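You operate a simulated robot arm through the tools that you are given. There is no shell and no other tool.

You are at the controls of a simulated robot arm. One attempt, no reset.

TASK
Put things in order on the blue machine top. At the end: the small orange spool stands where the thin green bobbin stood; the mini grey bobbin stands on top of the stepped plug; the thin green bobbin stands on top of the grey pulley; the cream flask stands where the small orange spool stood; whatever was shut is shut again. Leave all else as you found it, and nothing knocked over.

It is judged by the outcome, as a careful person would: the job done as asked, and still so three seconds after it is handed in. It fails if anything else is knocked over, pushed out of place, dropped, spilled or broken.

THE ROBOT
A 6-joint arm with a two-finger gripper, fixed in place. Base frame: the origin is at the foot of the arm, x ahead of it, y to its left, z up; the work surface is at about z = 0. Readings come in mm, degrees, newtons and seconds.
With the tool pointing down near the work surface it reaches from about 240 to 620 mm from the base axis. Its first joint turns from -66.0 to 66.0 degrees. Payload 1.37 kg.
The tool frame sits at the grasp point between the pads (the TCP): z along the fingers, y along the line on which they close. The tips reach 22 mm beyond it. The gripper opens to 92 mm. The gripper's body begins 65 mm behind the TCP.
Orientation is that of the tool frame in the base frame, as a unit quaternion [x, y, z, w]. With the fingers straight down and closing along the base's y, the tool's x points along the base's -x, its y along +y and its z along -z.

THE INTERFACE
- The arm moves only by the tool jog_arm. Its argument "targets" is a list of rows, each an object (a shift or turn left out is 0, a gripper value left out holds the last) with "linear": the shift along the tool's x, y, z in mm, a list of three; "delta_rot": the turn, a rotation vector about the tool's x, y, z in degrees, a list of three. In form: [{"linear": [dx, dy, dz], "delta_rot": [wx, wy, wz]}, ...]. A call has 1 to 20 rows; each row shifts and turns the commanded pose from where the row before left it, along the tool's axes as they then stand. "claw" is the finger opening in mm, from 0 to 92, set as the call begins (left out, the last holds). Each row takes 0.2 s and may step no farther than 50 mm and 8.6 degrees from the row before; otherwise, or with a gripper value out of range, the whole call is refused. Where a pose cannot be reached the arm comes as near as it can. A force on the tool above 40 N (or 10 N above the force at the start of the call, whichever is more), or a blocked arm, ends the call early, and 0.2 s more pass. Each finger halts on what it meets, pressing with about 26 N; the grip force reading is that of the motor and also rises with nothing between the fingers. The clock runs only during rows and for 0.2 s after the last one: add rows that do not move to give the fingers time. The reply holds the time, the measured pose of the TCP, the force on the tool along the base axes, the opening and the grip force, in the units named above and with some noise, with the torque about the TCP (base axes, N m) and any sound that the robot's microphone picked up, and new pictures: "views" is both (left out), scene, wrist or none.
- Cameras (640 x 400 px; columns grow to the right, rows downward): "scene" is fixed at [47.9, -441.8, 590.6]; the picture's right is [0.65, -0.76, 0.00], its down [-0.38, -0.33, -0.86] and it looks along [0.65, 0.57, -0.50] (base axes); focal length 312 px, centre (320, 200). "wrist" rides on the gripper at [71, 19, -102] in the tool frame; the picture's right is [-0.26, 0.96, 0.00], its down [-0.75, -0.20, -0.63] and it looks along [-0.60, -0.16, 0.78] (tool axes); focal length 280 px, centre (320, 200). There is no depth. A picture from a camera that has moved, and an enlarged one, comes with that camera's place and axes in the base frame and with its lens.
- enlarge(camera, box): a new picture of the part [left, top, right, bottom] of that camera's present view, enlarged. No time passes.
- hand_in(): hands the job in; it is judged then, once.

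Places have to be worked out from the pictures, the camera data and where the tool is seen. Open the gripper and draw the arm clear of the work before you hand the job in, unless the task says otherwise.

The tools are called after ">>>" as a command line: name --argument value ..., lists and objects as JSON in quotes. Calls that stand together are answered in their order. jog_arm: Moves the arm, as the interface text tells. Its arguments: {"type":"object","properties":{"targets":{"type":"array","items":{"type":"object","properties":{"linear":{"type":"array","items":{"type":"number"}},"delta_rot":{"type":"array","items":{"type":"number"}}}}},"claw":{"type":"number"},"views":{"type":"string","enum":["both","scene","wrist","none"]}},"required":["targets"]} The other tools are called the same way: enlarge (camera, box) takes an enlarged picture of a part of a camera's view; hand_in () hands the job in.

At the start:

```text
clock: 0.0
tool_pos: [372.8, 186.4, 360.3]
ee_rot: [-0.001, 1.0, 0.002, 0.0]
ft_force: [0.8, -0.2, 0.3]
torque: [0.02, 0.01, 0.02]
grip_width: 92.2
grasp_force: 0.1
```

scene: 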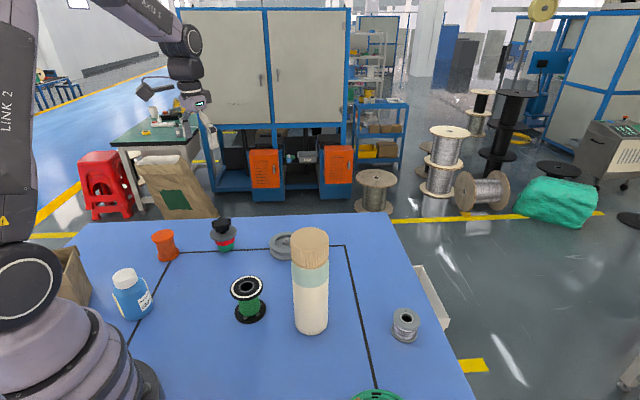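
wrist: 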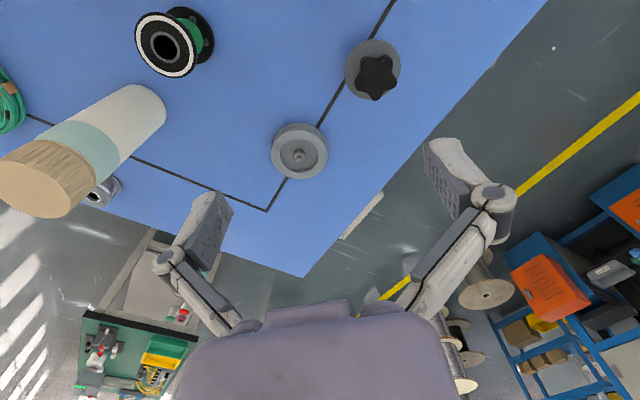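

The scene shows an orange spool, a plug with something on it, a grey pulley, a green bobbin, a tall flask, a grey bobbin and a blue bottle. I'll enlarge to see the details before moving.

>>> enlarge --camera "scene" --box '[60, 200, 300, 350]'

>>> enlarge --camera "scene" --box '[220, 200, 460, 350]'

>>> enlarge --camera "wrist" --box '[0, 0, 440, 275]'

>>> enlarge --camera "scene" --box '[300, 300, 460, 400]'

```text
2.67 times, centred on (180, 275) of scene
camera zoom: at [47.9, -441.8, 590.6], right [0.65, -0.76, 0.0], down [-0.38, -0.33, -0.86], along [0.65, 0.57, -0.5], focal length 831 px, centre (693, 0)
```

zoom: 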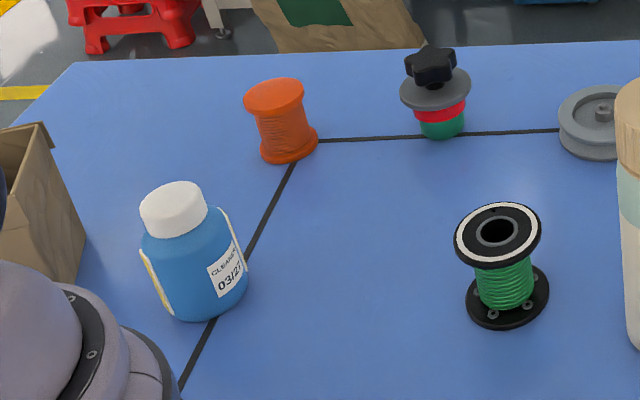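

```text
2.67 times, centred on (340, 275) of scene
camera zoom: at [47.9, -441.8, 590.6], right [0.65, -0.76, 0.0], down [-0.38, -0.33, -0.86], along [0.65, 0.57, -0.5], focal length 831 px, centre (267, 0)
```

zoom: 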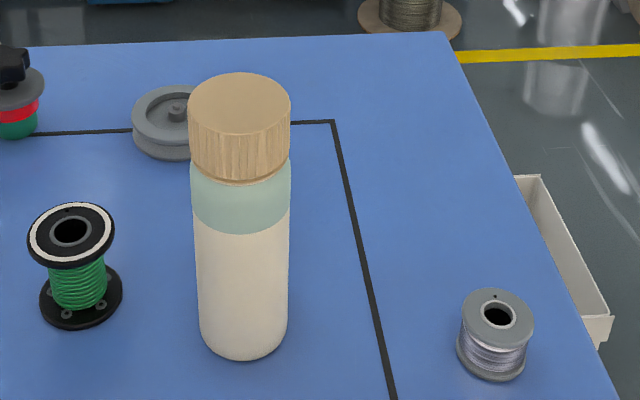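

```text
1.45 times, centred on (220, 138) of wrist
camera zoom: at [301.7, 205.7, 461.4], right [0.26, 0.97, 0.0], down [0.75, -0.21, 0.62], along [0.6, -0.16, -0.78], focal length 408 px, centre (466, 291)
```

zoom: 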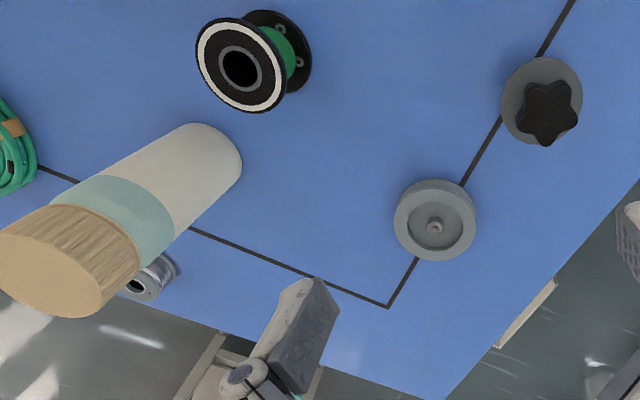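

```text
4.00 times, centred on (380, 350) of scene
camera zoom: at [47.9, -441.8, 590.6], right [0.65, -0.76, 0.0], down [-0.38, -0.33, -0.86], along [0.65, 0.57, -0.5], focal length 1246 px, centre (80, -400)
```

zoom: 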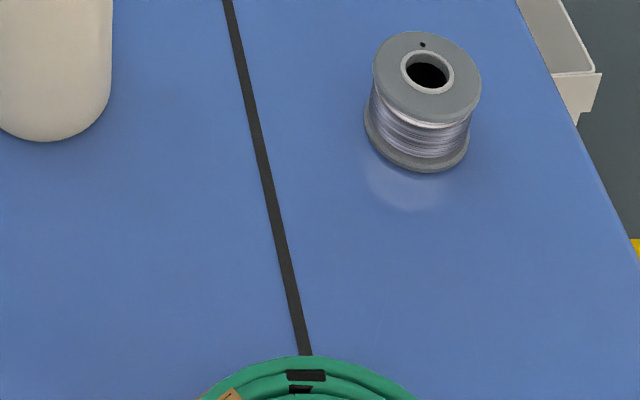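

The top object at the plug's place has a black star knob, so I want a closer look at it. I'm moving the wrist camera lower, to the plug side, well above all objects.

>>> jog_arm --targets '[{"linear": [17, 20, 32]}, {"linear": [17, 20, 32]}, {"linear": [17, 20, 32]}, {"linear": [17, 20, 32]}, {"linear": [16, 19, 32]}]'

```text
clock: 1.2
tool_pos: [287.1, 287.6, 200.8]
ee_rot: [0.0, 1.0, 0.001, 0.0]
ft_force: [-1.0, 0.2, 0.0]
torque: [0.0, -0.03, 0.02]
grip_width: 91.8
grasp_force: 0.0
camera wrist: at [216.3, 307.0, 302.2], right [0.26, 0.97, 0.0], down [0.75, -0.21, 0.62], along [0.6, -0.16, -0.78], focal length 280 px, centre (320, 200)
```

scene: 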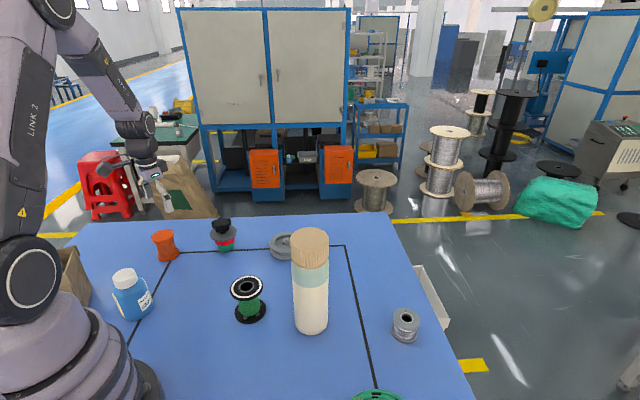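
wrist: 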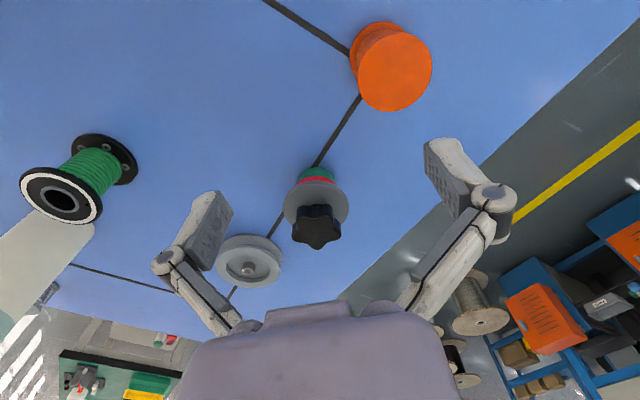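

The wrist camera now sees the plug from the base side. I'm enlarging it.

>>> enlarge --camera "wrist" --box '[210, 130, 370, 290]'

>>> enlarge --camera "scene" --box '[190, 200, 310, 275]'

```text
2.50 times, centred on (290, 210) of wrist
camera zoom: at [216.3, 307.0, 302.2], right [0.26, 0.97, 0.0], down [0.75, -0.21, 0.62], along [0.6, -0.16, -0.78], focal length 701 px, centre (395, 175)
```

zoom: 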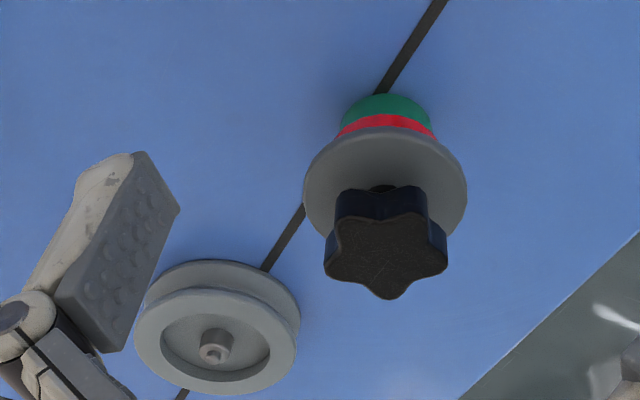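

```text
5.33 times, centred on (250, 238) of scene
camera zoom: at [47.9, -441.8, 590.6], right [0.65, -0.76, 0.0], down [-0.38, -0.33, -0.86], along [0.65, 0.57, -0.5], focal length 1662 px, centre (693, 0)
```

zoom: 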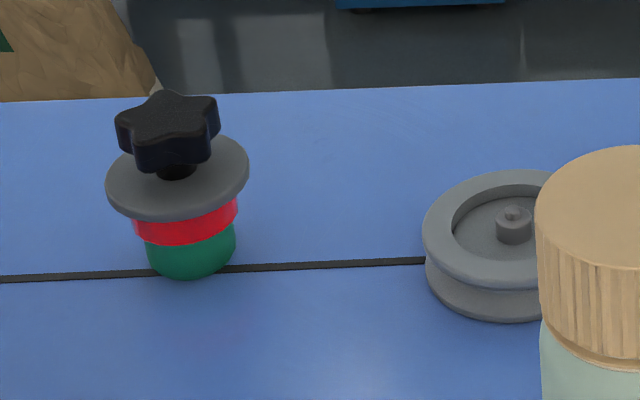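

The plug is a test plug with a flat-topped star knob as its top, so the bobbin will stand on the knob. Next I'm viewing the pulley from close up to measure its rim, recess and pin.

>>> jog_arm --targets '[{"linear": [-27.2, -32.8, 8.3]}, {"linear": [-27.2, -32.8, 8.3]}, {"linear": [-27.2, -32.8, 8.3]}, {"linear": [-27.2, -32.8, 8.3]}, {"linear": [-27.2, -32.8, 8.3]}, {"linear": [-27.2, -32.8, 8.3]}, {}]' --views "wrist"

>>> enlarge --camera "wrist" --box '[240, 100, 440, 225]'

```text
clock: 2.8
tool_pos: [451.2, 87.3, 148.1]
ee_rot: [-0.001, 1.0, 0.0, -0.001]
ft_force: [-0.3, 0.1, 0.3]
torque: [-0.02, 0.01, -0.03]
grip_width: 92.2
grasp_force: 0.0
camera wrist: at [379.9, 107.5, 250.2], right [0.26, 0.97, 0.0], down [0.75, -0.2, 0.62], along [0.6, -0.16, -0.78], focal length 280 px, centre (320, 200)
```

wrist: 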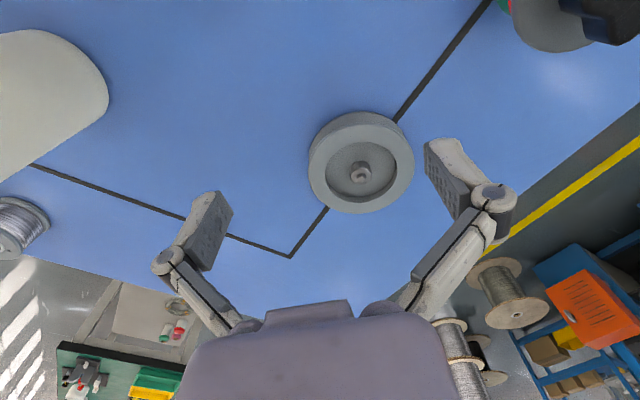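

```text
3.20 times, centred on (340, 162) of wrist
camera zoom: at [379.9, 107.5, 250.2], right [0.26, 0.97, 0.0], down [0.75, -0.2, 0.62], along [0.6, -0.16, -0.78], focal length 897 px, centre (256, 320)
```

zoom: 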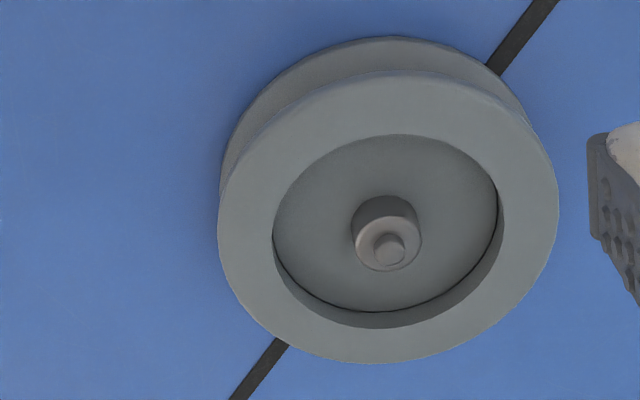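

From this view I estimate the pulley centre at about (530, 107), with rim top near z≈30, outer radius about 50 mm, recess radius about 33 mm and a small hub pin. Next I'm looking at the green bobbin from a similar offset.

>>> jog_arm --targets '[{"linear": [36.2, -17.4, -4.4]}, {"linear": [36.2, -17.4, -4.4]}, {"linear": [36.2, -17.4, -4.4]}, {"linear": [36.2, -17.4, -4.4]}, {"linear": [36.2, -17.4, -4.4]}, {}]'

>>> enlarge --camera "wrist" --box '[220, 50, 460, 200]'

```text
clock: 4.2
tool_pos: [268.2, -0.3, 169.5]
ee_rot: [-0.001, 1.0, 0.0, 0.0]
ft_force: [-0.2, 0.5, 0.1]
torque: [0.05, -0.03, 0.0]
grip_width: 92.1
grasp_force: 0.2
camera wrist: at [197.7, 19.0, 270.7], right [0.26, 0.97, 0.0], down [0.75, -0.21, 0.62], along [0.6, -0.16, -0.78], focal length 280 px, centre (320, 200)
```

scene: 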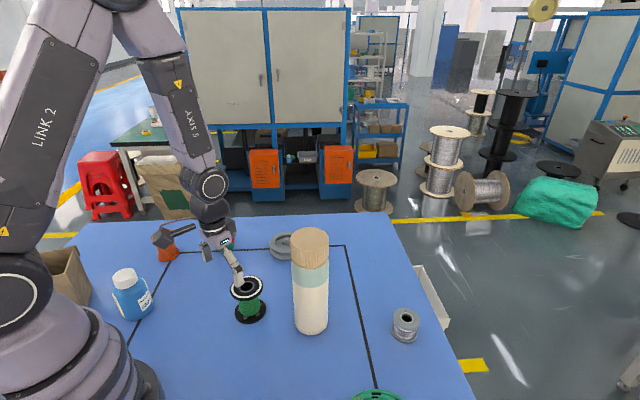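
wrist: 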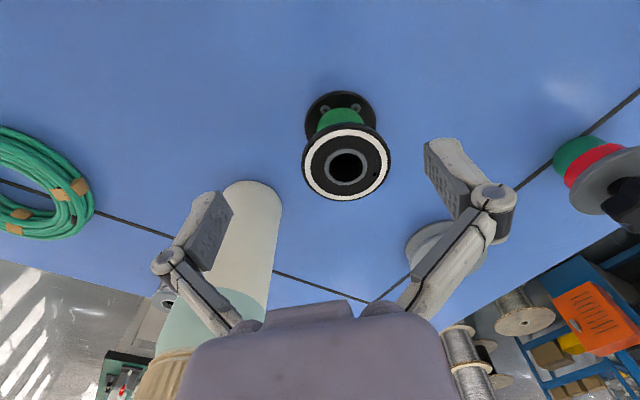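

```text
2.67 times, centred on (340, 125) of wrist
camera zoom: at [197.7, 19.0, 270.7], right [0.26, 0.97, 0.0], down [0.75, -0.21, 0.62], along [0.6, -0.16, -0.78], focal length 748 px, centre (267, 400)
```

zoom: 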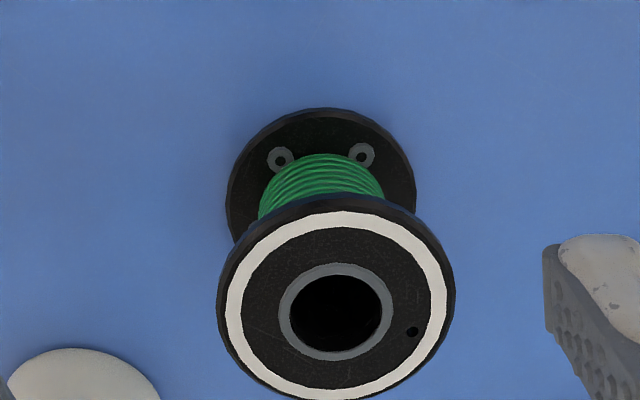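

Green bobbin: centre about (321, 7.5), height about 76 mm, flange diameter about 72 mm. I'm moving above it and checking alignment before descending.

>>> jog_arm --targets '[{"linear": [-26.4, 3.9, 0]}, {"linear": [-26.4, 3.9, 0]}, {"linear": [0, 0, 40]}, {}]'

>>> enlarge --camera "wrist" --box '[200, 50, 440, 200]'

```text
clock: 5.2
tool_pos: [325.7, 8.2, 129.6]
ee_rot: [-0.001, 1.0, 0.002, 0.0]
ft_force: [-0.4, -0.5, 0.2]
torque: [0.02, 0.03, 0.01]
grip_width: 92.1
grasp_force: 0.0
camera wrist: at [255.2, 28.3, 232.1], right [0.26, 0.97, 0.0], down [0.75, -0.21, 0.62], along [0.6, -0.16, -0.78], focal length 280 px, centre (320, 200)
```

scene: 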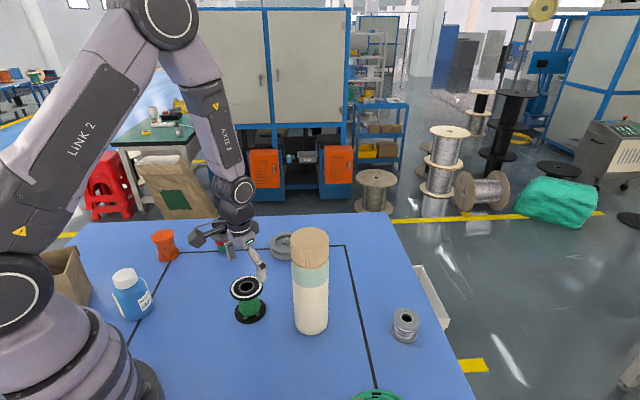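
wrist: 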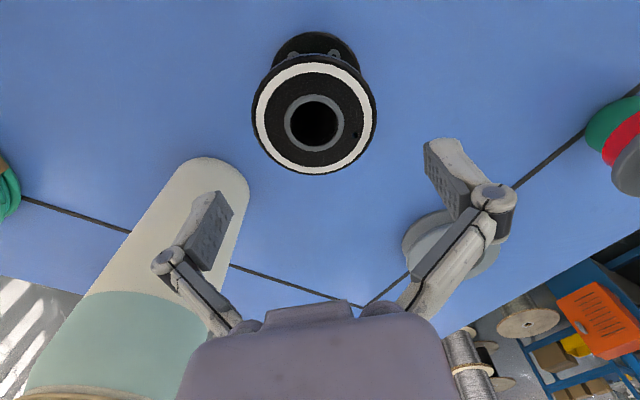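

```text
2.67 times, centred on (320, 125) of wrist
camera zoom: at [255.2, 28.3, 232.1], right [0.26, 0.97, 0.0], down [0.75, -0.21, 0.62], along [0.6, -0.16, -0.78], focal length 748 px, centre (320, 400)
```

zoom: 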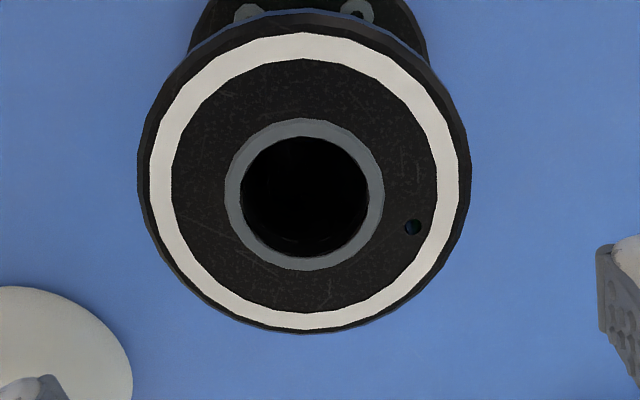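

The bobbin axis seems a few mm nearer the base than the TCP. I'll take stationary readings to gauge how noisy the position reading is.

>>> jog_arm --targets '[{}]' --views "none"

>>> jog_arm --targets '[{}]' --views "none"

>>> jog_arm --targets '[{}]' --views "wrist"

```text
clock: 5.6
tool_pos: [324.9, 7.5, 130.9]
ee_rot: [0.0, 1.0, 0.002, -0.001]
ft_force: [0.5, -0.2, 0.7]
torque: [-0.05, -0.01, 0.01]
grip_width: 91.8
grasp_force: 0.1
```

```text
clock: 6.0
tool_pos: [325.6, 9.2, 130.9]
ee_rot: [-0.001, 1.0, 0.001, 0.0]
ft_force: [-0.6, -0.5, -0.5]
torque: [0.01, -0.02, 0.0]
grip_width: 91.8
grasp_force: 0.0
```

```text
clock: 6.4
tool_pos: [325.4, 9.0, 130.3]
ee_rot: [0.0, 1.0, 0.002, 0.0]
ft_force: [-0.2, -0.8, 0.5]
torque: [-0.04, -0.03, -0.01]
grip_width: 92.0
grasp_force: 0.0
camera wrist: at [255.0, 28.2, 232.4], right [0.26, 0.97, 0.0], down [0.75, -0.21, 0.62], along [0.6, -0.16, -0.78], focal length 280 px, centre (320, 200)
```

wrist: 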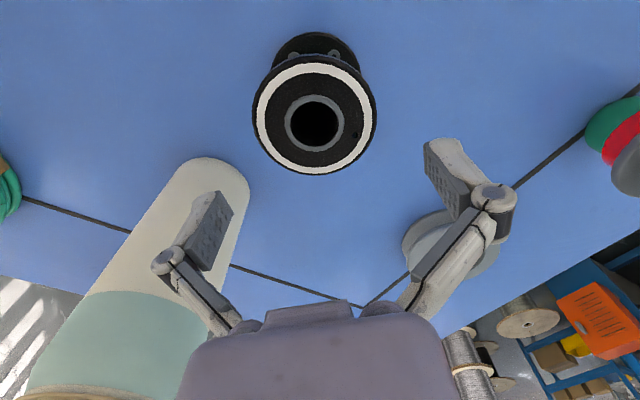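

The reading noise is under 1 mm, so the TCP is at about (325.4, 8.5, 130.4) and the bobbin at about (320, 7). I'm shifting, lowering around the top flange, and checking centring before closing.

>>> jog_arm --targets '[{"linear": [5.5, -1.8, 0]}, {"linear": [0, 0, 30]}, {"linear": [0, 0, 28]}, {}]' --views "both"

>>> enlarge --camera "wrist" --box '[160, 80, 480, 280]'

```text
clock: 7.4
tool_pos: [315.7, 6.0, 72.2]
ee_rot: [-0.001, 1.0, 0.0, 0.0]
ft_force: [-0.7, -0.7, -0.8]
torque: [0.01, 0.0, -0.02]
grip_width: 92.3
grasp_force: 0.1
camera wrist: at [246.1, 25.9, 174.8], right [0.26, 0.97, 0.0], down [0.75, -0.2, 0.62], along [0.6, -0.16, -0.78], focal length 280 px, centre (320, 200)
```

scene: 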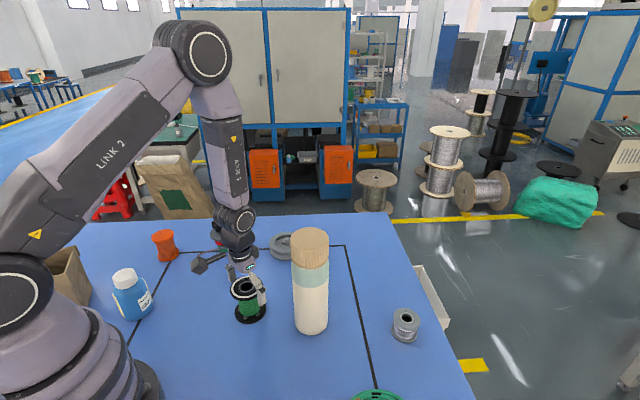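
wrist: 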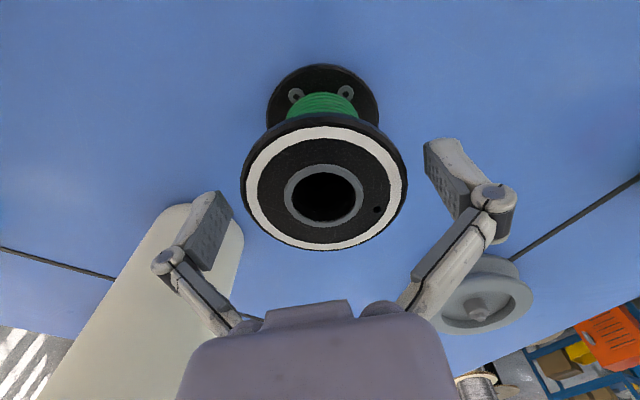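

```text
2.00 times, centred on (320, 180) of wrist
camera zoom: at [246.1, 25.9, 174.8], right [0.26, 0.97, 0.0], down [0.75, -0.2, 0.62], along [0.6, -0.16, -0.78], focal length 561 px, centre (320, 240)
```

zoom: 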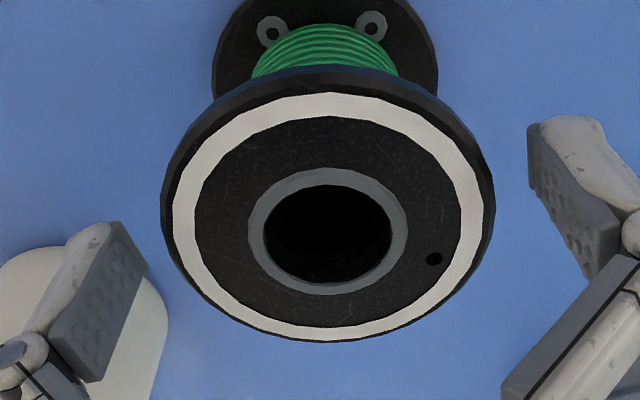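

Now the bobbin axis is about 4 mm beyond the TCP in x. I'm nudging forward and checking.

>>> jog_arm --targets '[{"linear": [-4.3, 0.6, 0]}, {}, {}]' --views "wrist"

>>> enlarge --camera "wrist" --box '[160, 80, 480, 280]'

```text
clock: 8.2
tool_pos: [321.7, 6.5, 72.9]
ee_rot: [-0.002, 1.0, 0.001, 0.0]
ft_force: [-0.1, -0.7, -0.1]
torque: [-0.01, 0.02, 0.0]
grip_width: 92.2
grasp_force: 0.1
camera wrist: at [250.9, 27.2, 175.0], right [0.26, 0.97, 0.0], down [0.75, -0.2, 0.62], along [0.6, -0.16, -0.78], focal length 280 px, centre (320, 200)
```

wrist: 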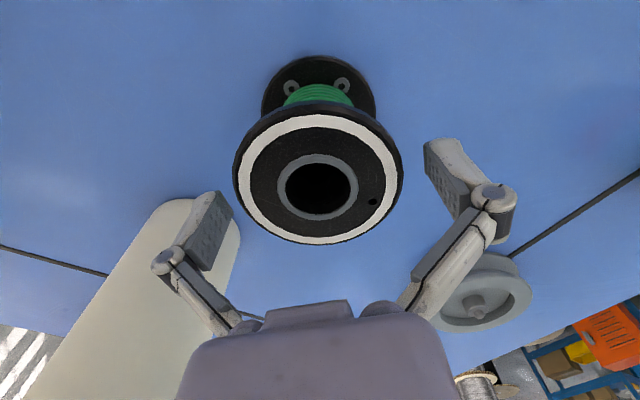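

```text
2.00 times, centred on (320, 180) of wrist
camera zoom: at [250.9, 27.2, 175.0], right [0.26, 0.97, 0.0], down [0.75, -0.2, 0.62], along [0.6, -0.16, -0.78], focal length 561 px, centre (320, 240)
```

zoom: 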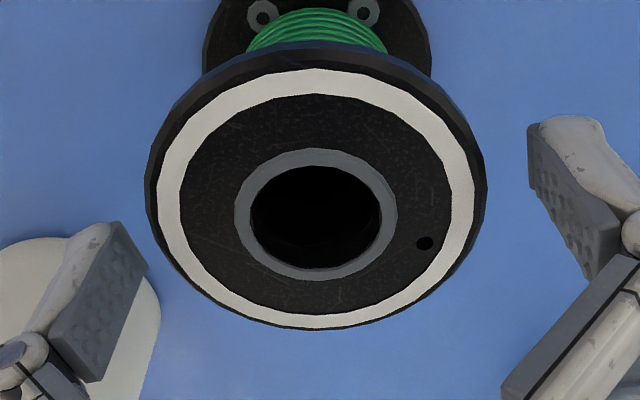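

The bobbin is now centred within 1 mm, so its original place is about (320.5, 6.7). I'm closing the gripper on the flange.

>>> jog_arm --targets '[{}, {}, {}, {}]' --claw 60 --views "wrist"

>>> enlarge --camera "wrist" --box '[160, 80, 480, 280]'

```text
clock: 9.2
tool_pos: [320.5, 8.2, 74.0]
ee_rot: [-0.001, 1.0, 0.0, 0.001]
ft_force: [-2.5, 3.6, 13.6]
torque: [0.0, 0.1, 0.04]
grip_width: 70.3
grasp_force: 26.0
camera wrist: at [250.9, 27.2, 175.3], right [0.26, 0.97, 0.0], down [0.75, -0.2, 0.63], along [0.6, -0.16, -0.78], focal length 280 px, centre (320, 200)
```

wrist: 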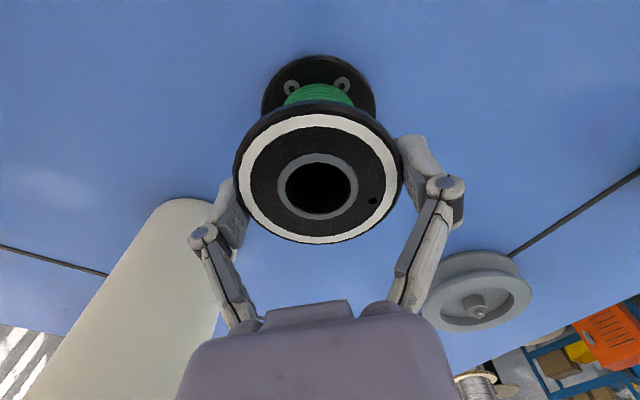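

```text
2.00 times, centred on (320, 180) of wrist
camera zoom: at [250.9, 27.2, 175.3], right [0.26, 0.97, 0.0], down [0.75, -0.2, 0.63], along [0.6, -0.16, -0.78], focal length 561 px, centre (320, 240)
```

zoom: 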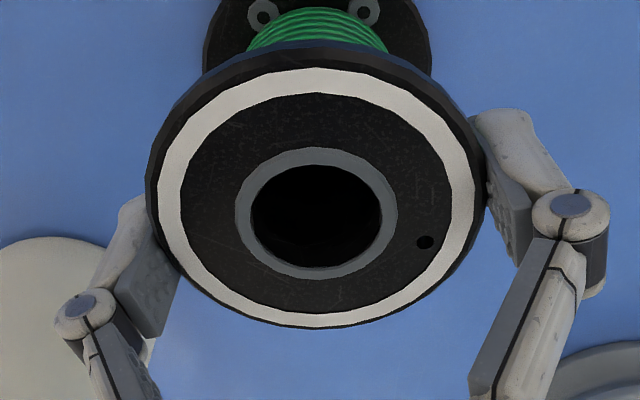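

It's gripped at 70.3 mm wide with 26 N. I'm lifting about 90 mm.

>>> jog_arm --targets '[{"linear": [0, 0, -10]}, {"linear": [0, 0, -25]}, {"linear": [0, 0, -30]}, {"linear": [0, 0, -25]}, {}]'

```text
clock: 10.4
tool_pos: [321.7, 7.8, 162.0]
ee_rot: [0.0, 1.0, 0.002, 0.001]
ft_force: [0.0, 0.8, -0.6]
torque: [-0.02, -0.01, 0.0]
grip_width: 70.2
grasp_force: 26.2
camera wrist: at [251.0, 27.2, 263.6], right [0.26, 0.97, 0.0], down [0.75, -0.21, 0.62], along [0.6, -0.16, -0.78], focal length 280 px, centre (320, 200)
```

scene: 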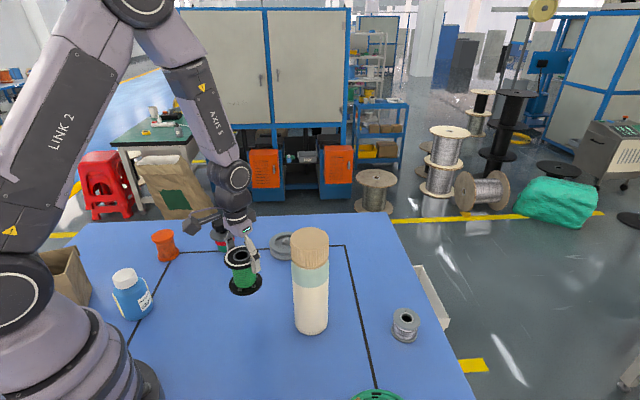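
wrist: 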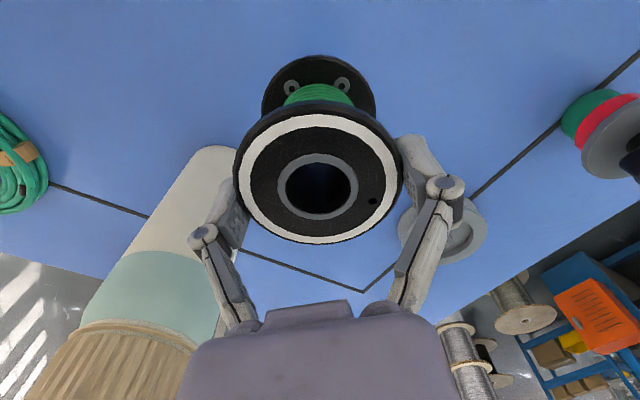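

The bobbin is lifted and upright. I'm carrying it toward the pulley at (529, 108), stopping above it.

>>> jog_arm --targets '[{"linear": [-34.7, 16.7, 0]}, {"linear": [-34.7, 16.7, 0]}, {"linear": [-34.7, 16.7, 0]}, {"linear": [-34.7, 16.7, 0]}, {"linear": [-34.7, 16.7, 0]}, {"linear": [-34.5, 16.7, 0]}, {}, {}]'

>>> enlarge --camera "wrist" --box '[200, 20, 440, 170]'

>>> enlarge --camera "scene" --box '[200, 180, 360, 280]'

```text
clock: 12.2
tool_pos: [531.7, 109.3, 162.5]
ee_rot: [-0.001, 1.0, 0.001, 0.0]
ft_force: [-0.2, 0.6, 0.0]
torque: [0.0, 0.01, 0.01]
grip_width: 70.1
grasp_force: 25.9
camera wrist: at [460.1, 128.6, 264.2], right [0.26, 0.97, 0.0], down [0.75, -0.21, 0.62], along [0.6, -0.16, -0.78], focal length 280 px, centre (320, 200)
```

scene: 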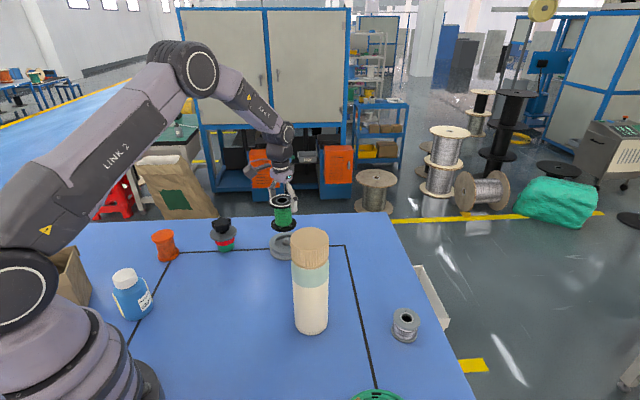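
wrist: 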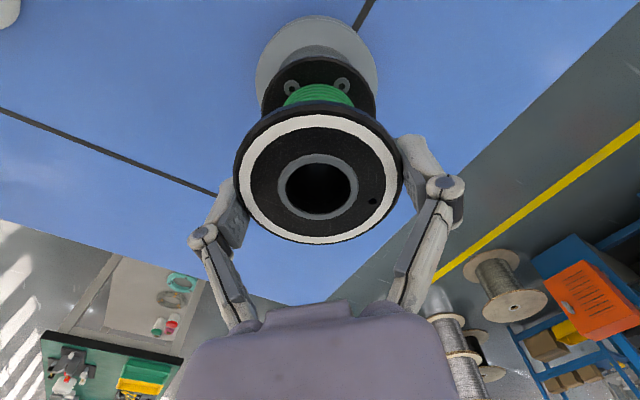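

```text
2.67 times, centred on (320, 95) of wrist
camera zoom: at [460.1, 128.6, 264.2], right [0.26, 0.97, 0.0], down [0.75, -0.21, 0.62], along [0.6, -0.16, -0.78], focal length 748 px, centre (320, 480)
```

zoom: 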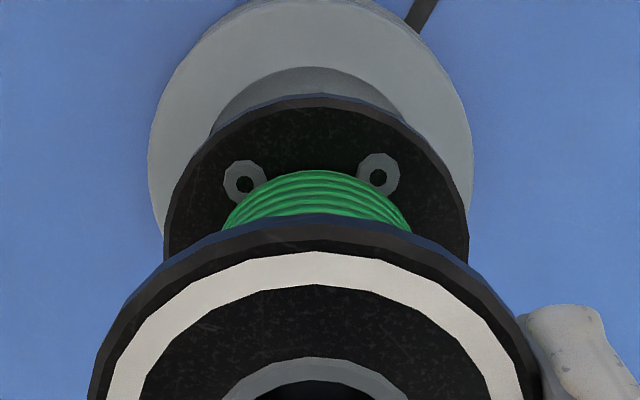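

```text
4.00 times, centred on (280, 230) of scene
camera zoom: at [47.9, -441.7, 590.6], right [0.65, -0.76, 0.0], down [-0.38, -0.33, -0.86], along [0.65, 0.57, -0.5], focal length 1246 px, centre (480, 80)
```

zoom: 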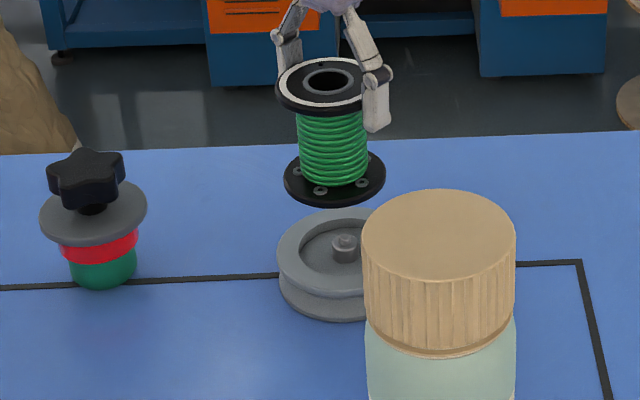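

Comparing pulley and bobbin in both views, the bobbin needs about +2.7 mm in x and −2.8 mm in y. I'm shifting and lowering to just above the pin, then re-checking.

>>> jog_arm --targets '[{"linear": [-2.7, -2.8, 0]}, {"linear": [0, 0, 20]}, {"linear": [0, 0, 19]}, {}, {}]'

>>> enlarge --camera "wrist" --box '[220, 20, 420, 145]'

>>> enlarge --camera "scene" --box '[240, 190, 336, 250]'

```text
clock: 13.4
tool_pos: [532.5, 106.2, 123.8]
ee_rot: [-0.001, 1.0, 0.0, 0.0]
ft_force: [0.6, -0.2, -0.9]
torque: [0.0, 0.03, 0.0]
grip_width: 70.4
grasp_force: 26.2
camera wrist: at [462.6, 125.0, 225.6], right [0.26, 0.97, 0.0], down [0.75, -0.21, 0.62], along [0.6, -0.16, -0.78], focal length 280 px, centre (320, 200)
```

scene: 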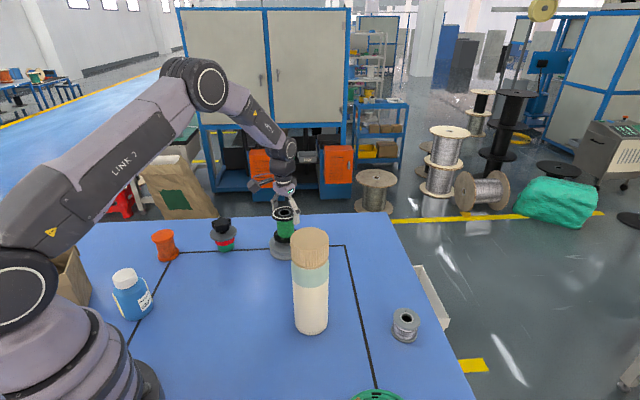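
wrist: 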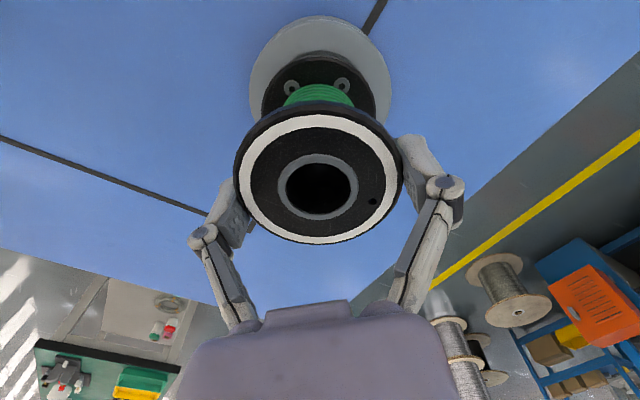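

```text
3.20 times, centred on (320, 82) of wrist
camera zoom: at [462.6, 125.0, 225.6], right [0.26, 0.97, 0.0], down [0.75, -0.21, 0.62], along [0.6, -0.16, -0.78], focal length 897 px, centre (320, 576)
```

zoom: 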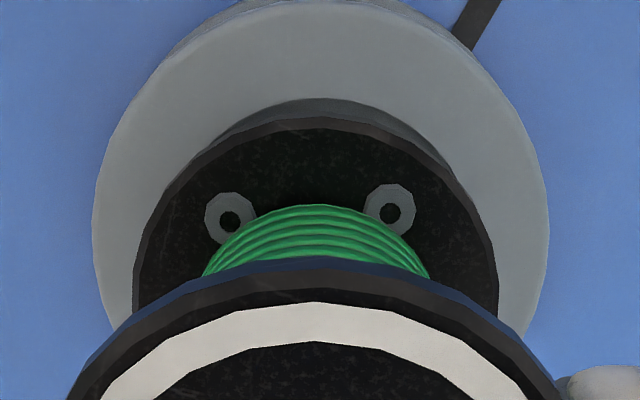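

```text
6.67 times, centred on (288, 220) of scene
camera zoom: at [47.9, -441.8, 590.6], right [0.65, -0.76, 0.0], down [-0.38, -0.33, -0.86], along [0.65, 0.57, -0.5], focal length 2078 px, centre (533, 67)
```

zoom: 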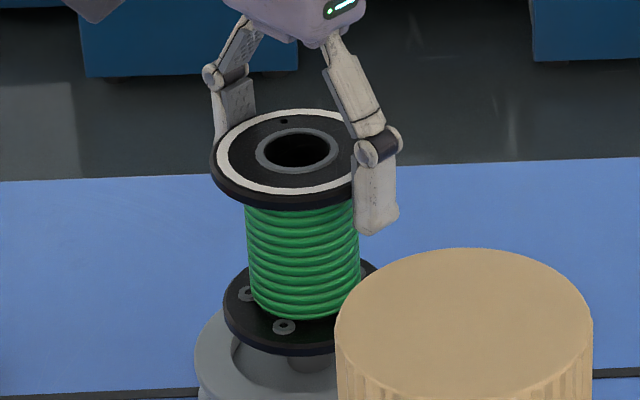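

Residual offset is now under about 1 mm. I'm applying a small correction and lowering to just above the rim.

>>> jog_arm --targets '[{"linear": [-0.5, 0.8, 0]}, {"linear": [0, 0, 8]}, {"linear": [0, 0, 6]}, {}, {}]'

>>> enlarge --camera "wrist" --box '[220, 0, 420, 125]'

>>> enlarge --camera "scene" --box '[240, 200, 336, 260]'

```text
clock: 14.6
tool_pos: [532.6, 106.7, 109.9]
ee_rot: [-0.001, 1.0, 0.001, 0.0]
ft_force: [-0.5, 0.1, -0.9]
torque: [-0.01, 0.0, -0.01]
grip_width: 70.2
grasp_force: 25.8
camera wrist: at [462.5, 126.5, 212.3], right [0.26, 0.97, 0.0], down [0.75, -0.21, 0.62], along [0.6, -0.16, -0.78], focal length 280 px, centre (320, 200)
```

scene: 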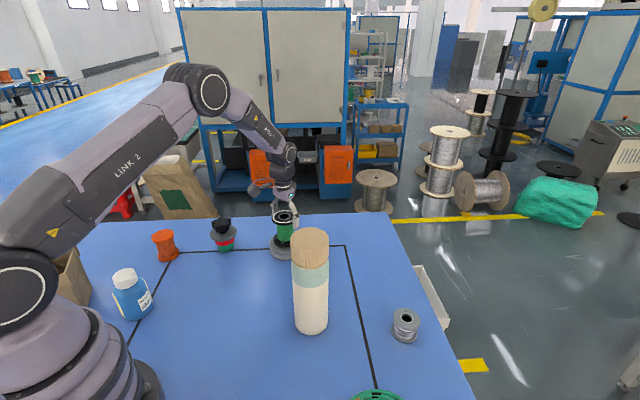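
wrist: 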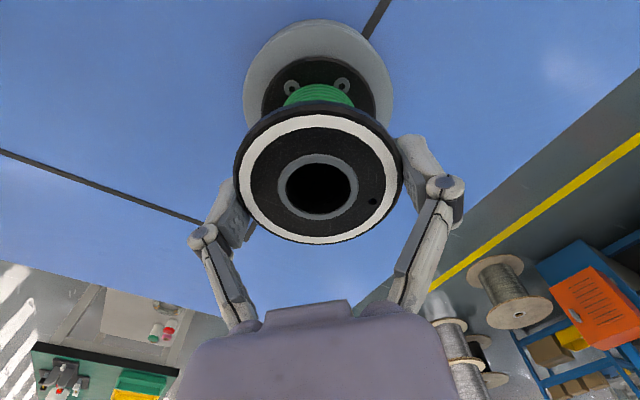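

```text
3.20 times, centred on (320, 62) of wrist
camera zoom: at [462.5, 126.5, 212.3], right [0.26, 0.97, 0.0], down [0.75, -0.21, 0.62], along [0.6, -0.16, -0.78], focal length 897 px, centre (320, 640)
```

zoom: 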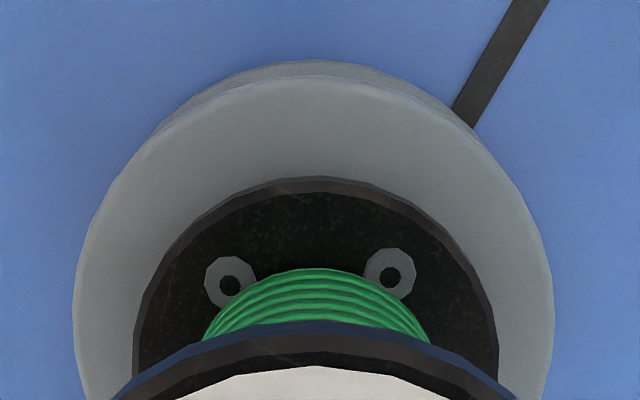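

```text
6.67 times, centred on (288, 230) of scene
camera zoom: at [47.9, -441.8, 590.6], right [0.65, -0.76, 0.0], down [-0.38, -0.33, -0.86], along [0.65, 0.57, -0.5], focal length 2078 px, centre (533, 0)
```

zoom: 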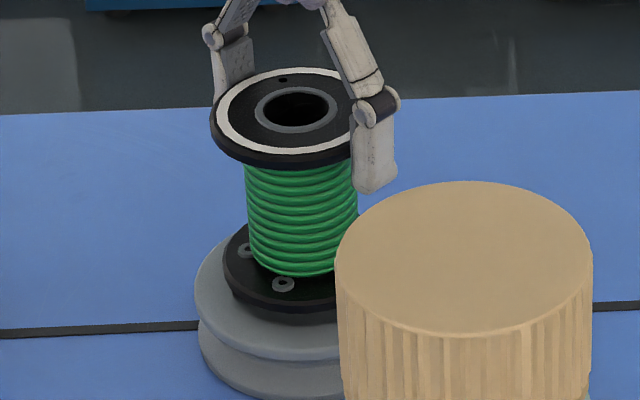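

Alignment is within about 1 mm. I'm lowering gently in small steps until contact force appears.

>>> jog_arm --targets '[{"linear": [0, 0, 2]}, {"linear": [0, 0, 1.5]}, {}]' --views "none"

>>> jog_arm --targets '[{"linear": [0, 0, 1.5]}, {}]' --views "none"

>>> jog_arm --targets '[{"linear": [0, 0, 1]}, {}]' --views "scene"

>>> enlarge --camera "scene" --box '[240, 200, 336, 260]'

```text
clock: 15.4
tool_pos: [533.9, 106.1, 107.7]
ee_rot: [-0.002, 1.0, 0.002, 0.0]
ft_force: [0.8, -1.4, -0.9]
torque: [-0.02, 0.02, 0.0]
grip_width: 70.0
grasp_force: 26.2
```

```text
clock: 16.0
tool_pos: [534.4, 105.6, 106.5]
ee_rot: [-0.001, 1.0, 0.002, 0.001]
ft_force: [0.3, -0.1, -0.5]
torque: [-0.01, 0.03, 0.0]
grip_width: 69.9
grasp_force: 25.6
```

```text
clock: 16.6
tool_pos: [533.4, 106.4, 105.3]
ee_rot: [-0.001, 1.0, 0.001, 0.0]
ft_force: [-0.5, 0.1, -1.3]
torque: [-0.03, 0.0, -0.01]
grip_width: 70.2
grasp_force: 25.5
```

scene: 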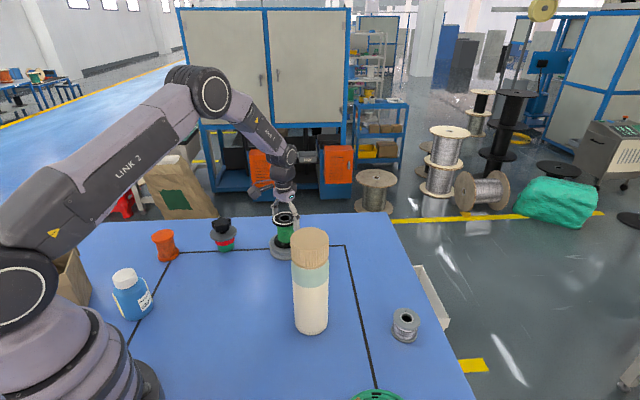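

```text
6.67 times, centred on (288, 230) of scene
camera zoom: at [47.9, -441.8, 590.6], right [0.65, -0.76, 0.0], down [-0.38, -0.33, -0.86], along [0.65, 0.57, -0.5], focal length 2078 px, centre (533, 0)
```

zoom: 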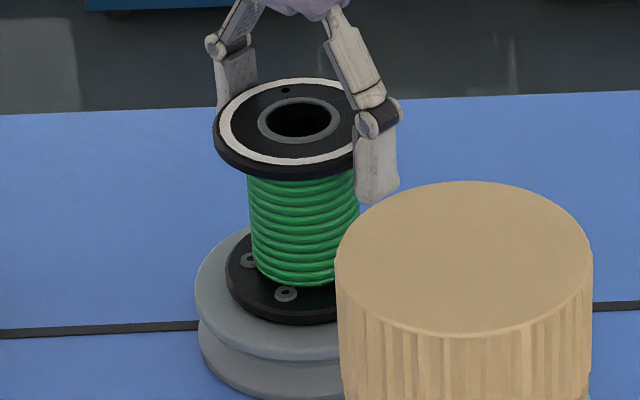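

Still no contact. I'm continuing down in small steps.

>>> jog_arm --targets '[{"linear": [0, 0, 1.5]}, {}]' --views "none"

>>> jog_arm --targets '[{"linear": [0, 0, 1.5]}, {}]' --views "both"

>>> enlarge --camera "wrist" --box '[220, 0, 420, 125]'

>>> enlarge --camera "scene" --box '[240, 200, 336, 260]'

```text
clock: 17.2
tool_pos: [532.7, 106.3, 104.7]
ee_rot: [-0.001, 1.0, 0.001, 0.0]
ft_force: [0.4, -0.1, -1.5]
torque: [0.02, -0.04, -0.01]
grip_width: 69.9
grasp_force: 25.3
```

```text
clock: 17.8
tool_pos: [533.4, 106.4, 103.2]
ee_rot: [-0.002, 1.0, 0.001, 0.001]
ft_force: [-3.1, -2.4, 14.0]
torque: [-0.03, 0.11, 0.02]
grip_width: 70.2
grasp_force: 26.0
camera wrist: at [462.9, 125.9, 204.8], right [0.26, 0.97, 0.0], down [0.75, -0.21, 0.63], along [0.6, -0.16, -0.78], focal length 280 px, centre (320, 200)
```

scene: 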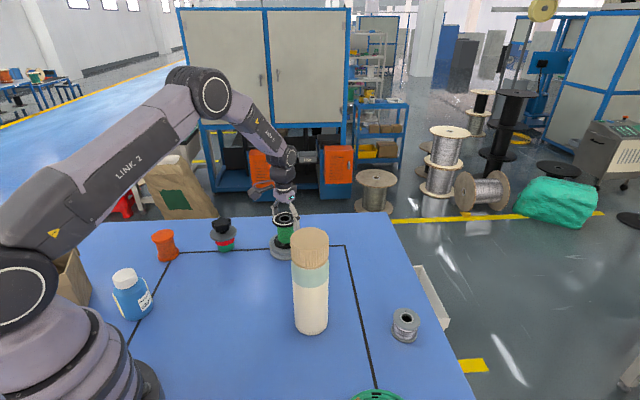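
wrist: 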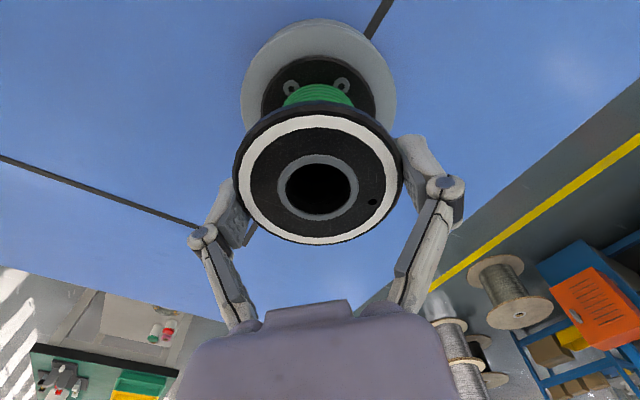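

```text
3.20 times, centred on (320, 62) of wrist
camera zoom: at [462.9, 125.9, 204.8], right [0.26, 0.97, 0.0], down [0.75, -0.21, 0.63], along [0.6, -0.16, -0.78], focal length 897 px, centre (320, 640)
```

zoom: 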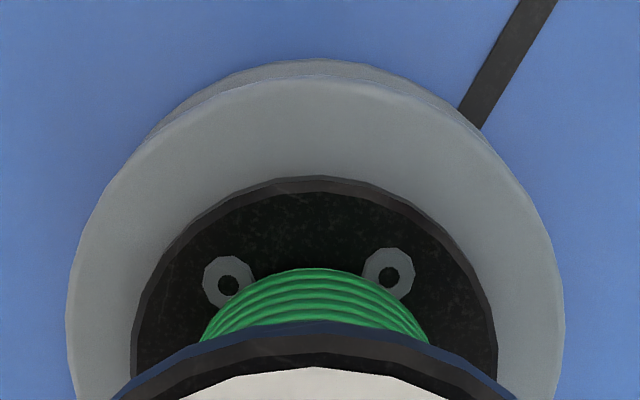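

```text
6.67 times, centred on (288, 230) of scene
camera zoom: at [47.8, -441.8, 590.5], right [0.65, -0.76, 0.0], down [-0.38, -0.33, -0.86], along [0.65, 0.57, -0.5], focal length 2078 px, centre (533, 0)
```

zoom: 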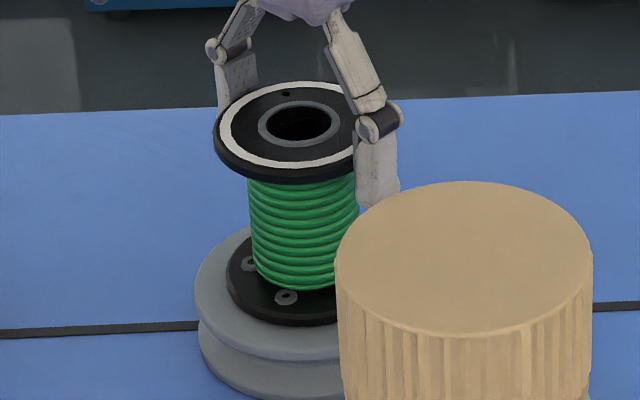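

Contact was felt at TCP z≈103 (14 N), and the bobbin is concentric with the rim in both views. I'm easing up slightly and opening.

>>> jog_arm --targets '[{"linear": [0, 0, -0.7]}, {}]' --views "none"

>>> jog_arm --targets '[{}, {}, {}, {}]' --claw 92 --views "both"

>>> enlarge --camera "wrist" --box '[220, 0, 420, 125]'

>>> enlarge --camera "scene" --box '[240, 200, 336, 260]'

```text
clock: 18.4
tool_pos: [533.2, 106.3, 102.1]
ee_rot: [-0.001, 1.0, 0.002, 0.0]
ft_force: [2.1, -2.3, 6.0]
torque: [-0.04, -0.24, -0.02]
grip_width: 70.2
grasp_force: 26.0
```

```text
clock: 19.4
tool_pos: [533.6, 105.0, 102.6]
ee_rot: [-0.001, 1.0, 0.002, -0.001]
ft_force: [0.2, -0.3, 0.3]
torque: [0.02, 0.02, 0.01]
grip_width: 91.8
grasp_force: 0.1
camera wrist: at [462.8, 126.1, 204.9], right [0.26, 0.97, 0.0], down [0.75, -0.21, 0.62], along [0.6, -0.16, -0.78], focal length 280 px, centre (320, 200)
```

scene: 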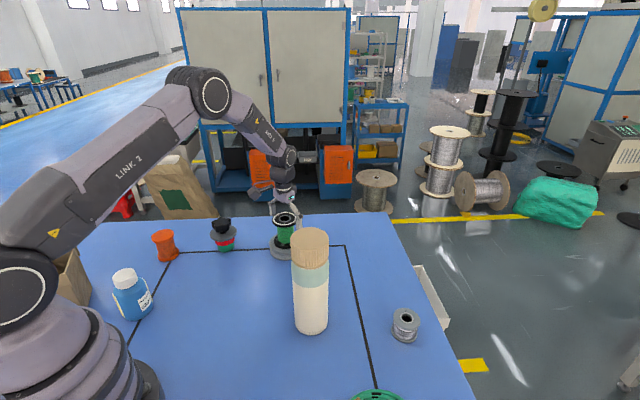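
wrist: 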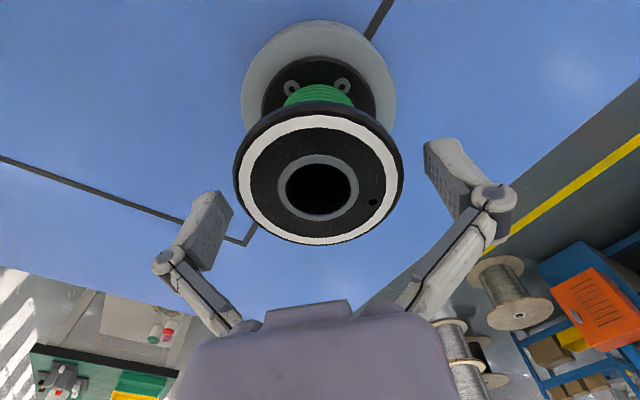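

```text
3.20 times, centred on (320, 62) of wrist
camera zoom: at [462.8, 126.1, 204.9], right [0.26, 0.97, 0.0], down [0.75, -0.21, 0.62], along [0.6, -0.16, -0.78], focal length 897 px, centre (320, 640)
```

zoom: 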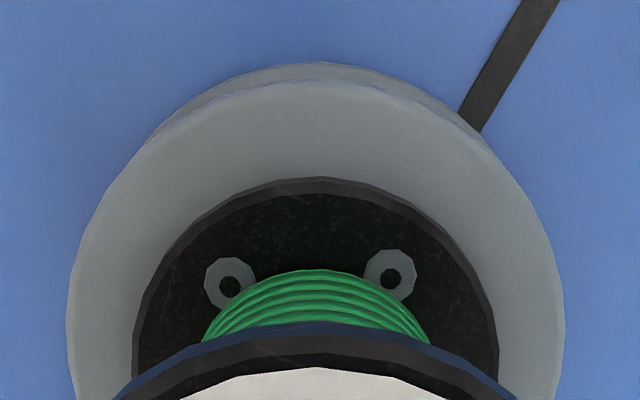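

```text
6.67 times, centred on (288, 230) of scene
camera zoom: at [47.9, -441.8, 590.6], right [0.65, -0.76, 0.0], down [-0.38, -0.33, -0.86], along [0.65, 0.57, -0.5], focal length 2078 px, centre (533, 0)
```

zoom: 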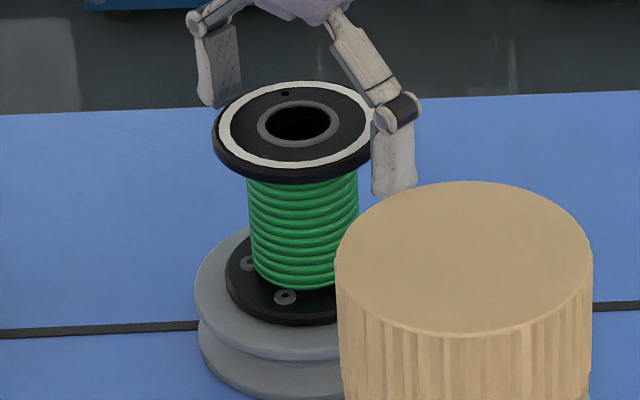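

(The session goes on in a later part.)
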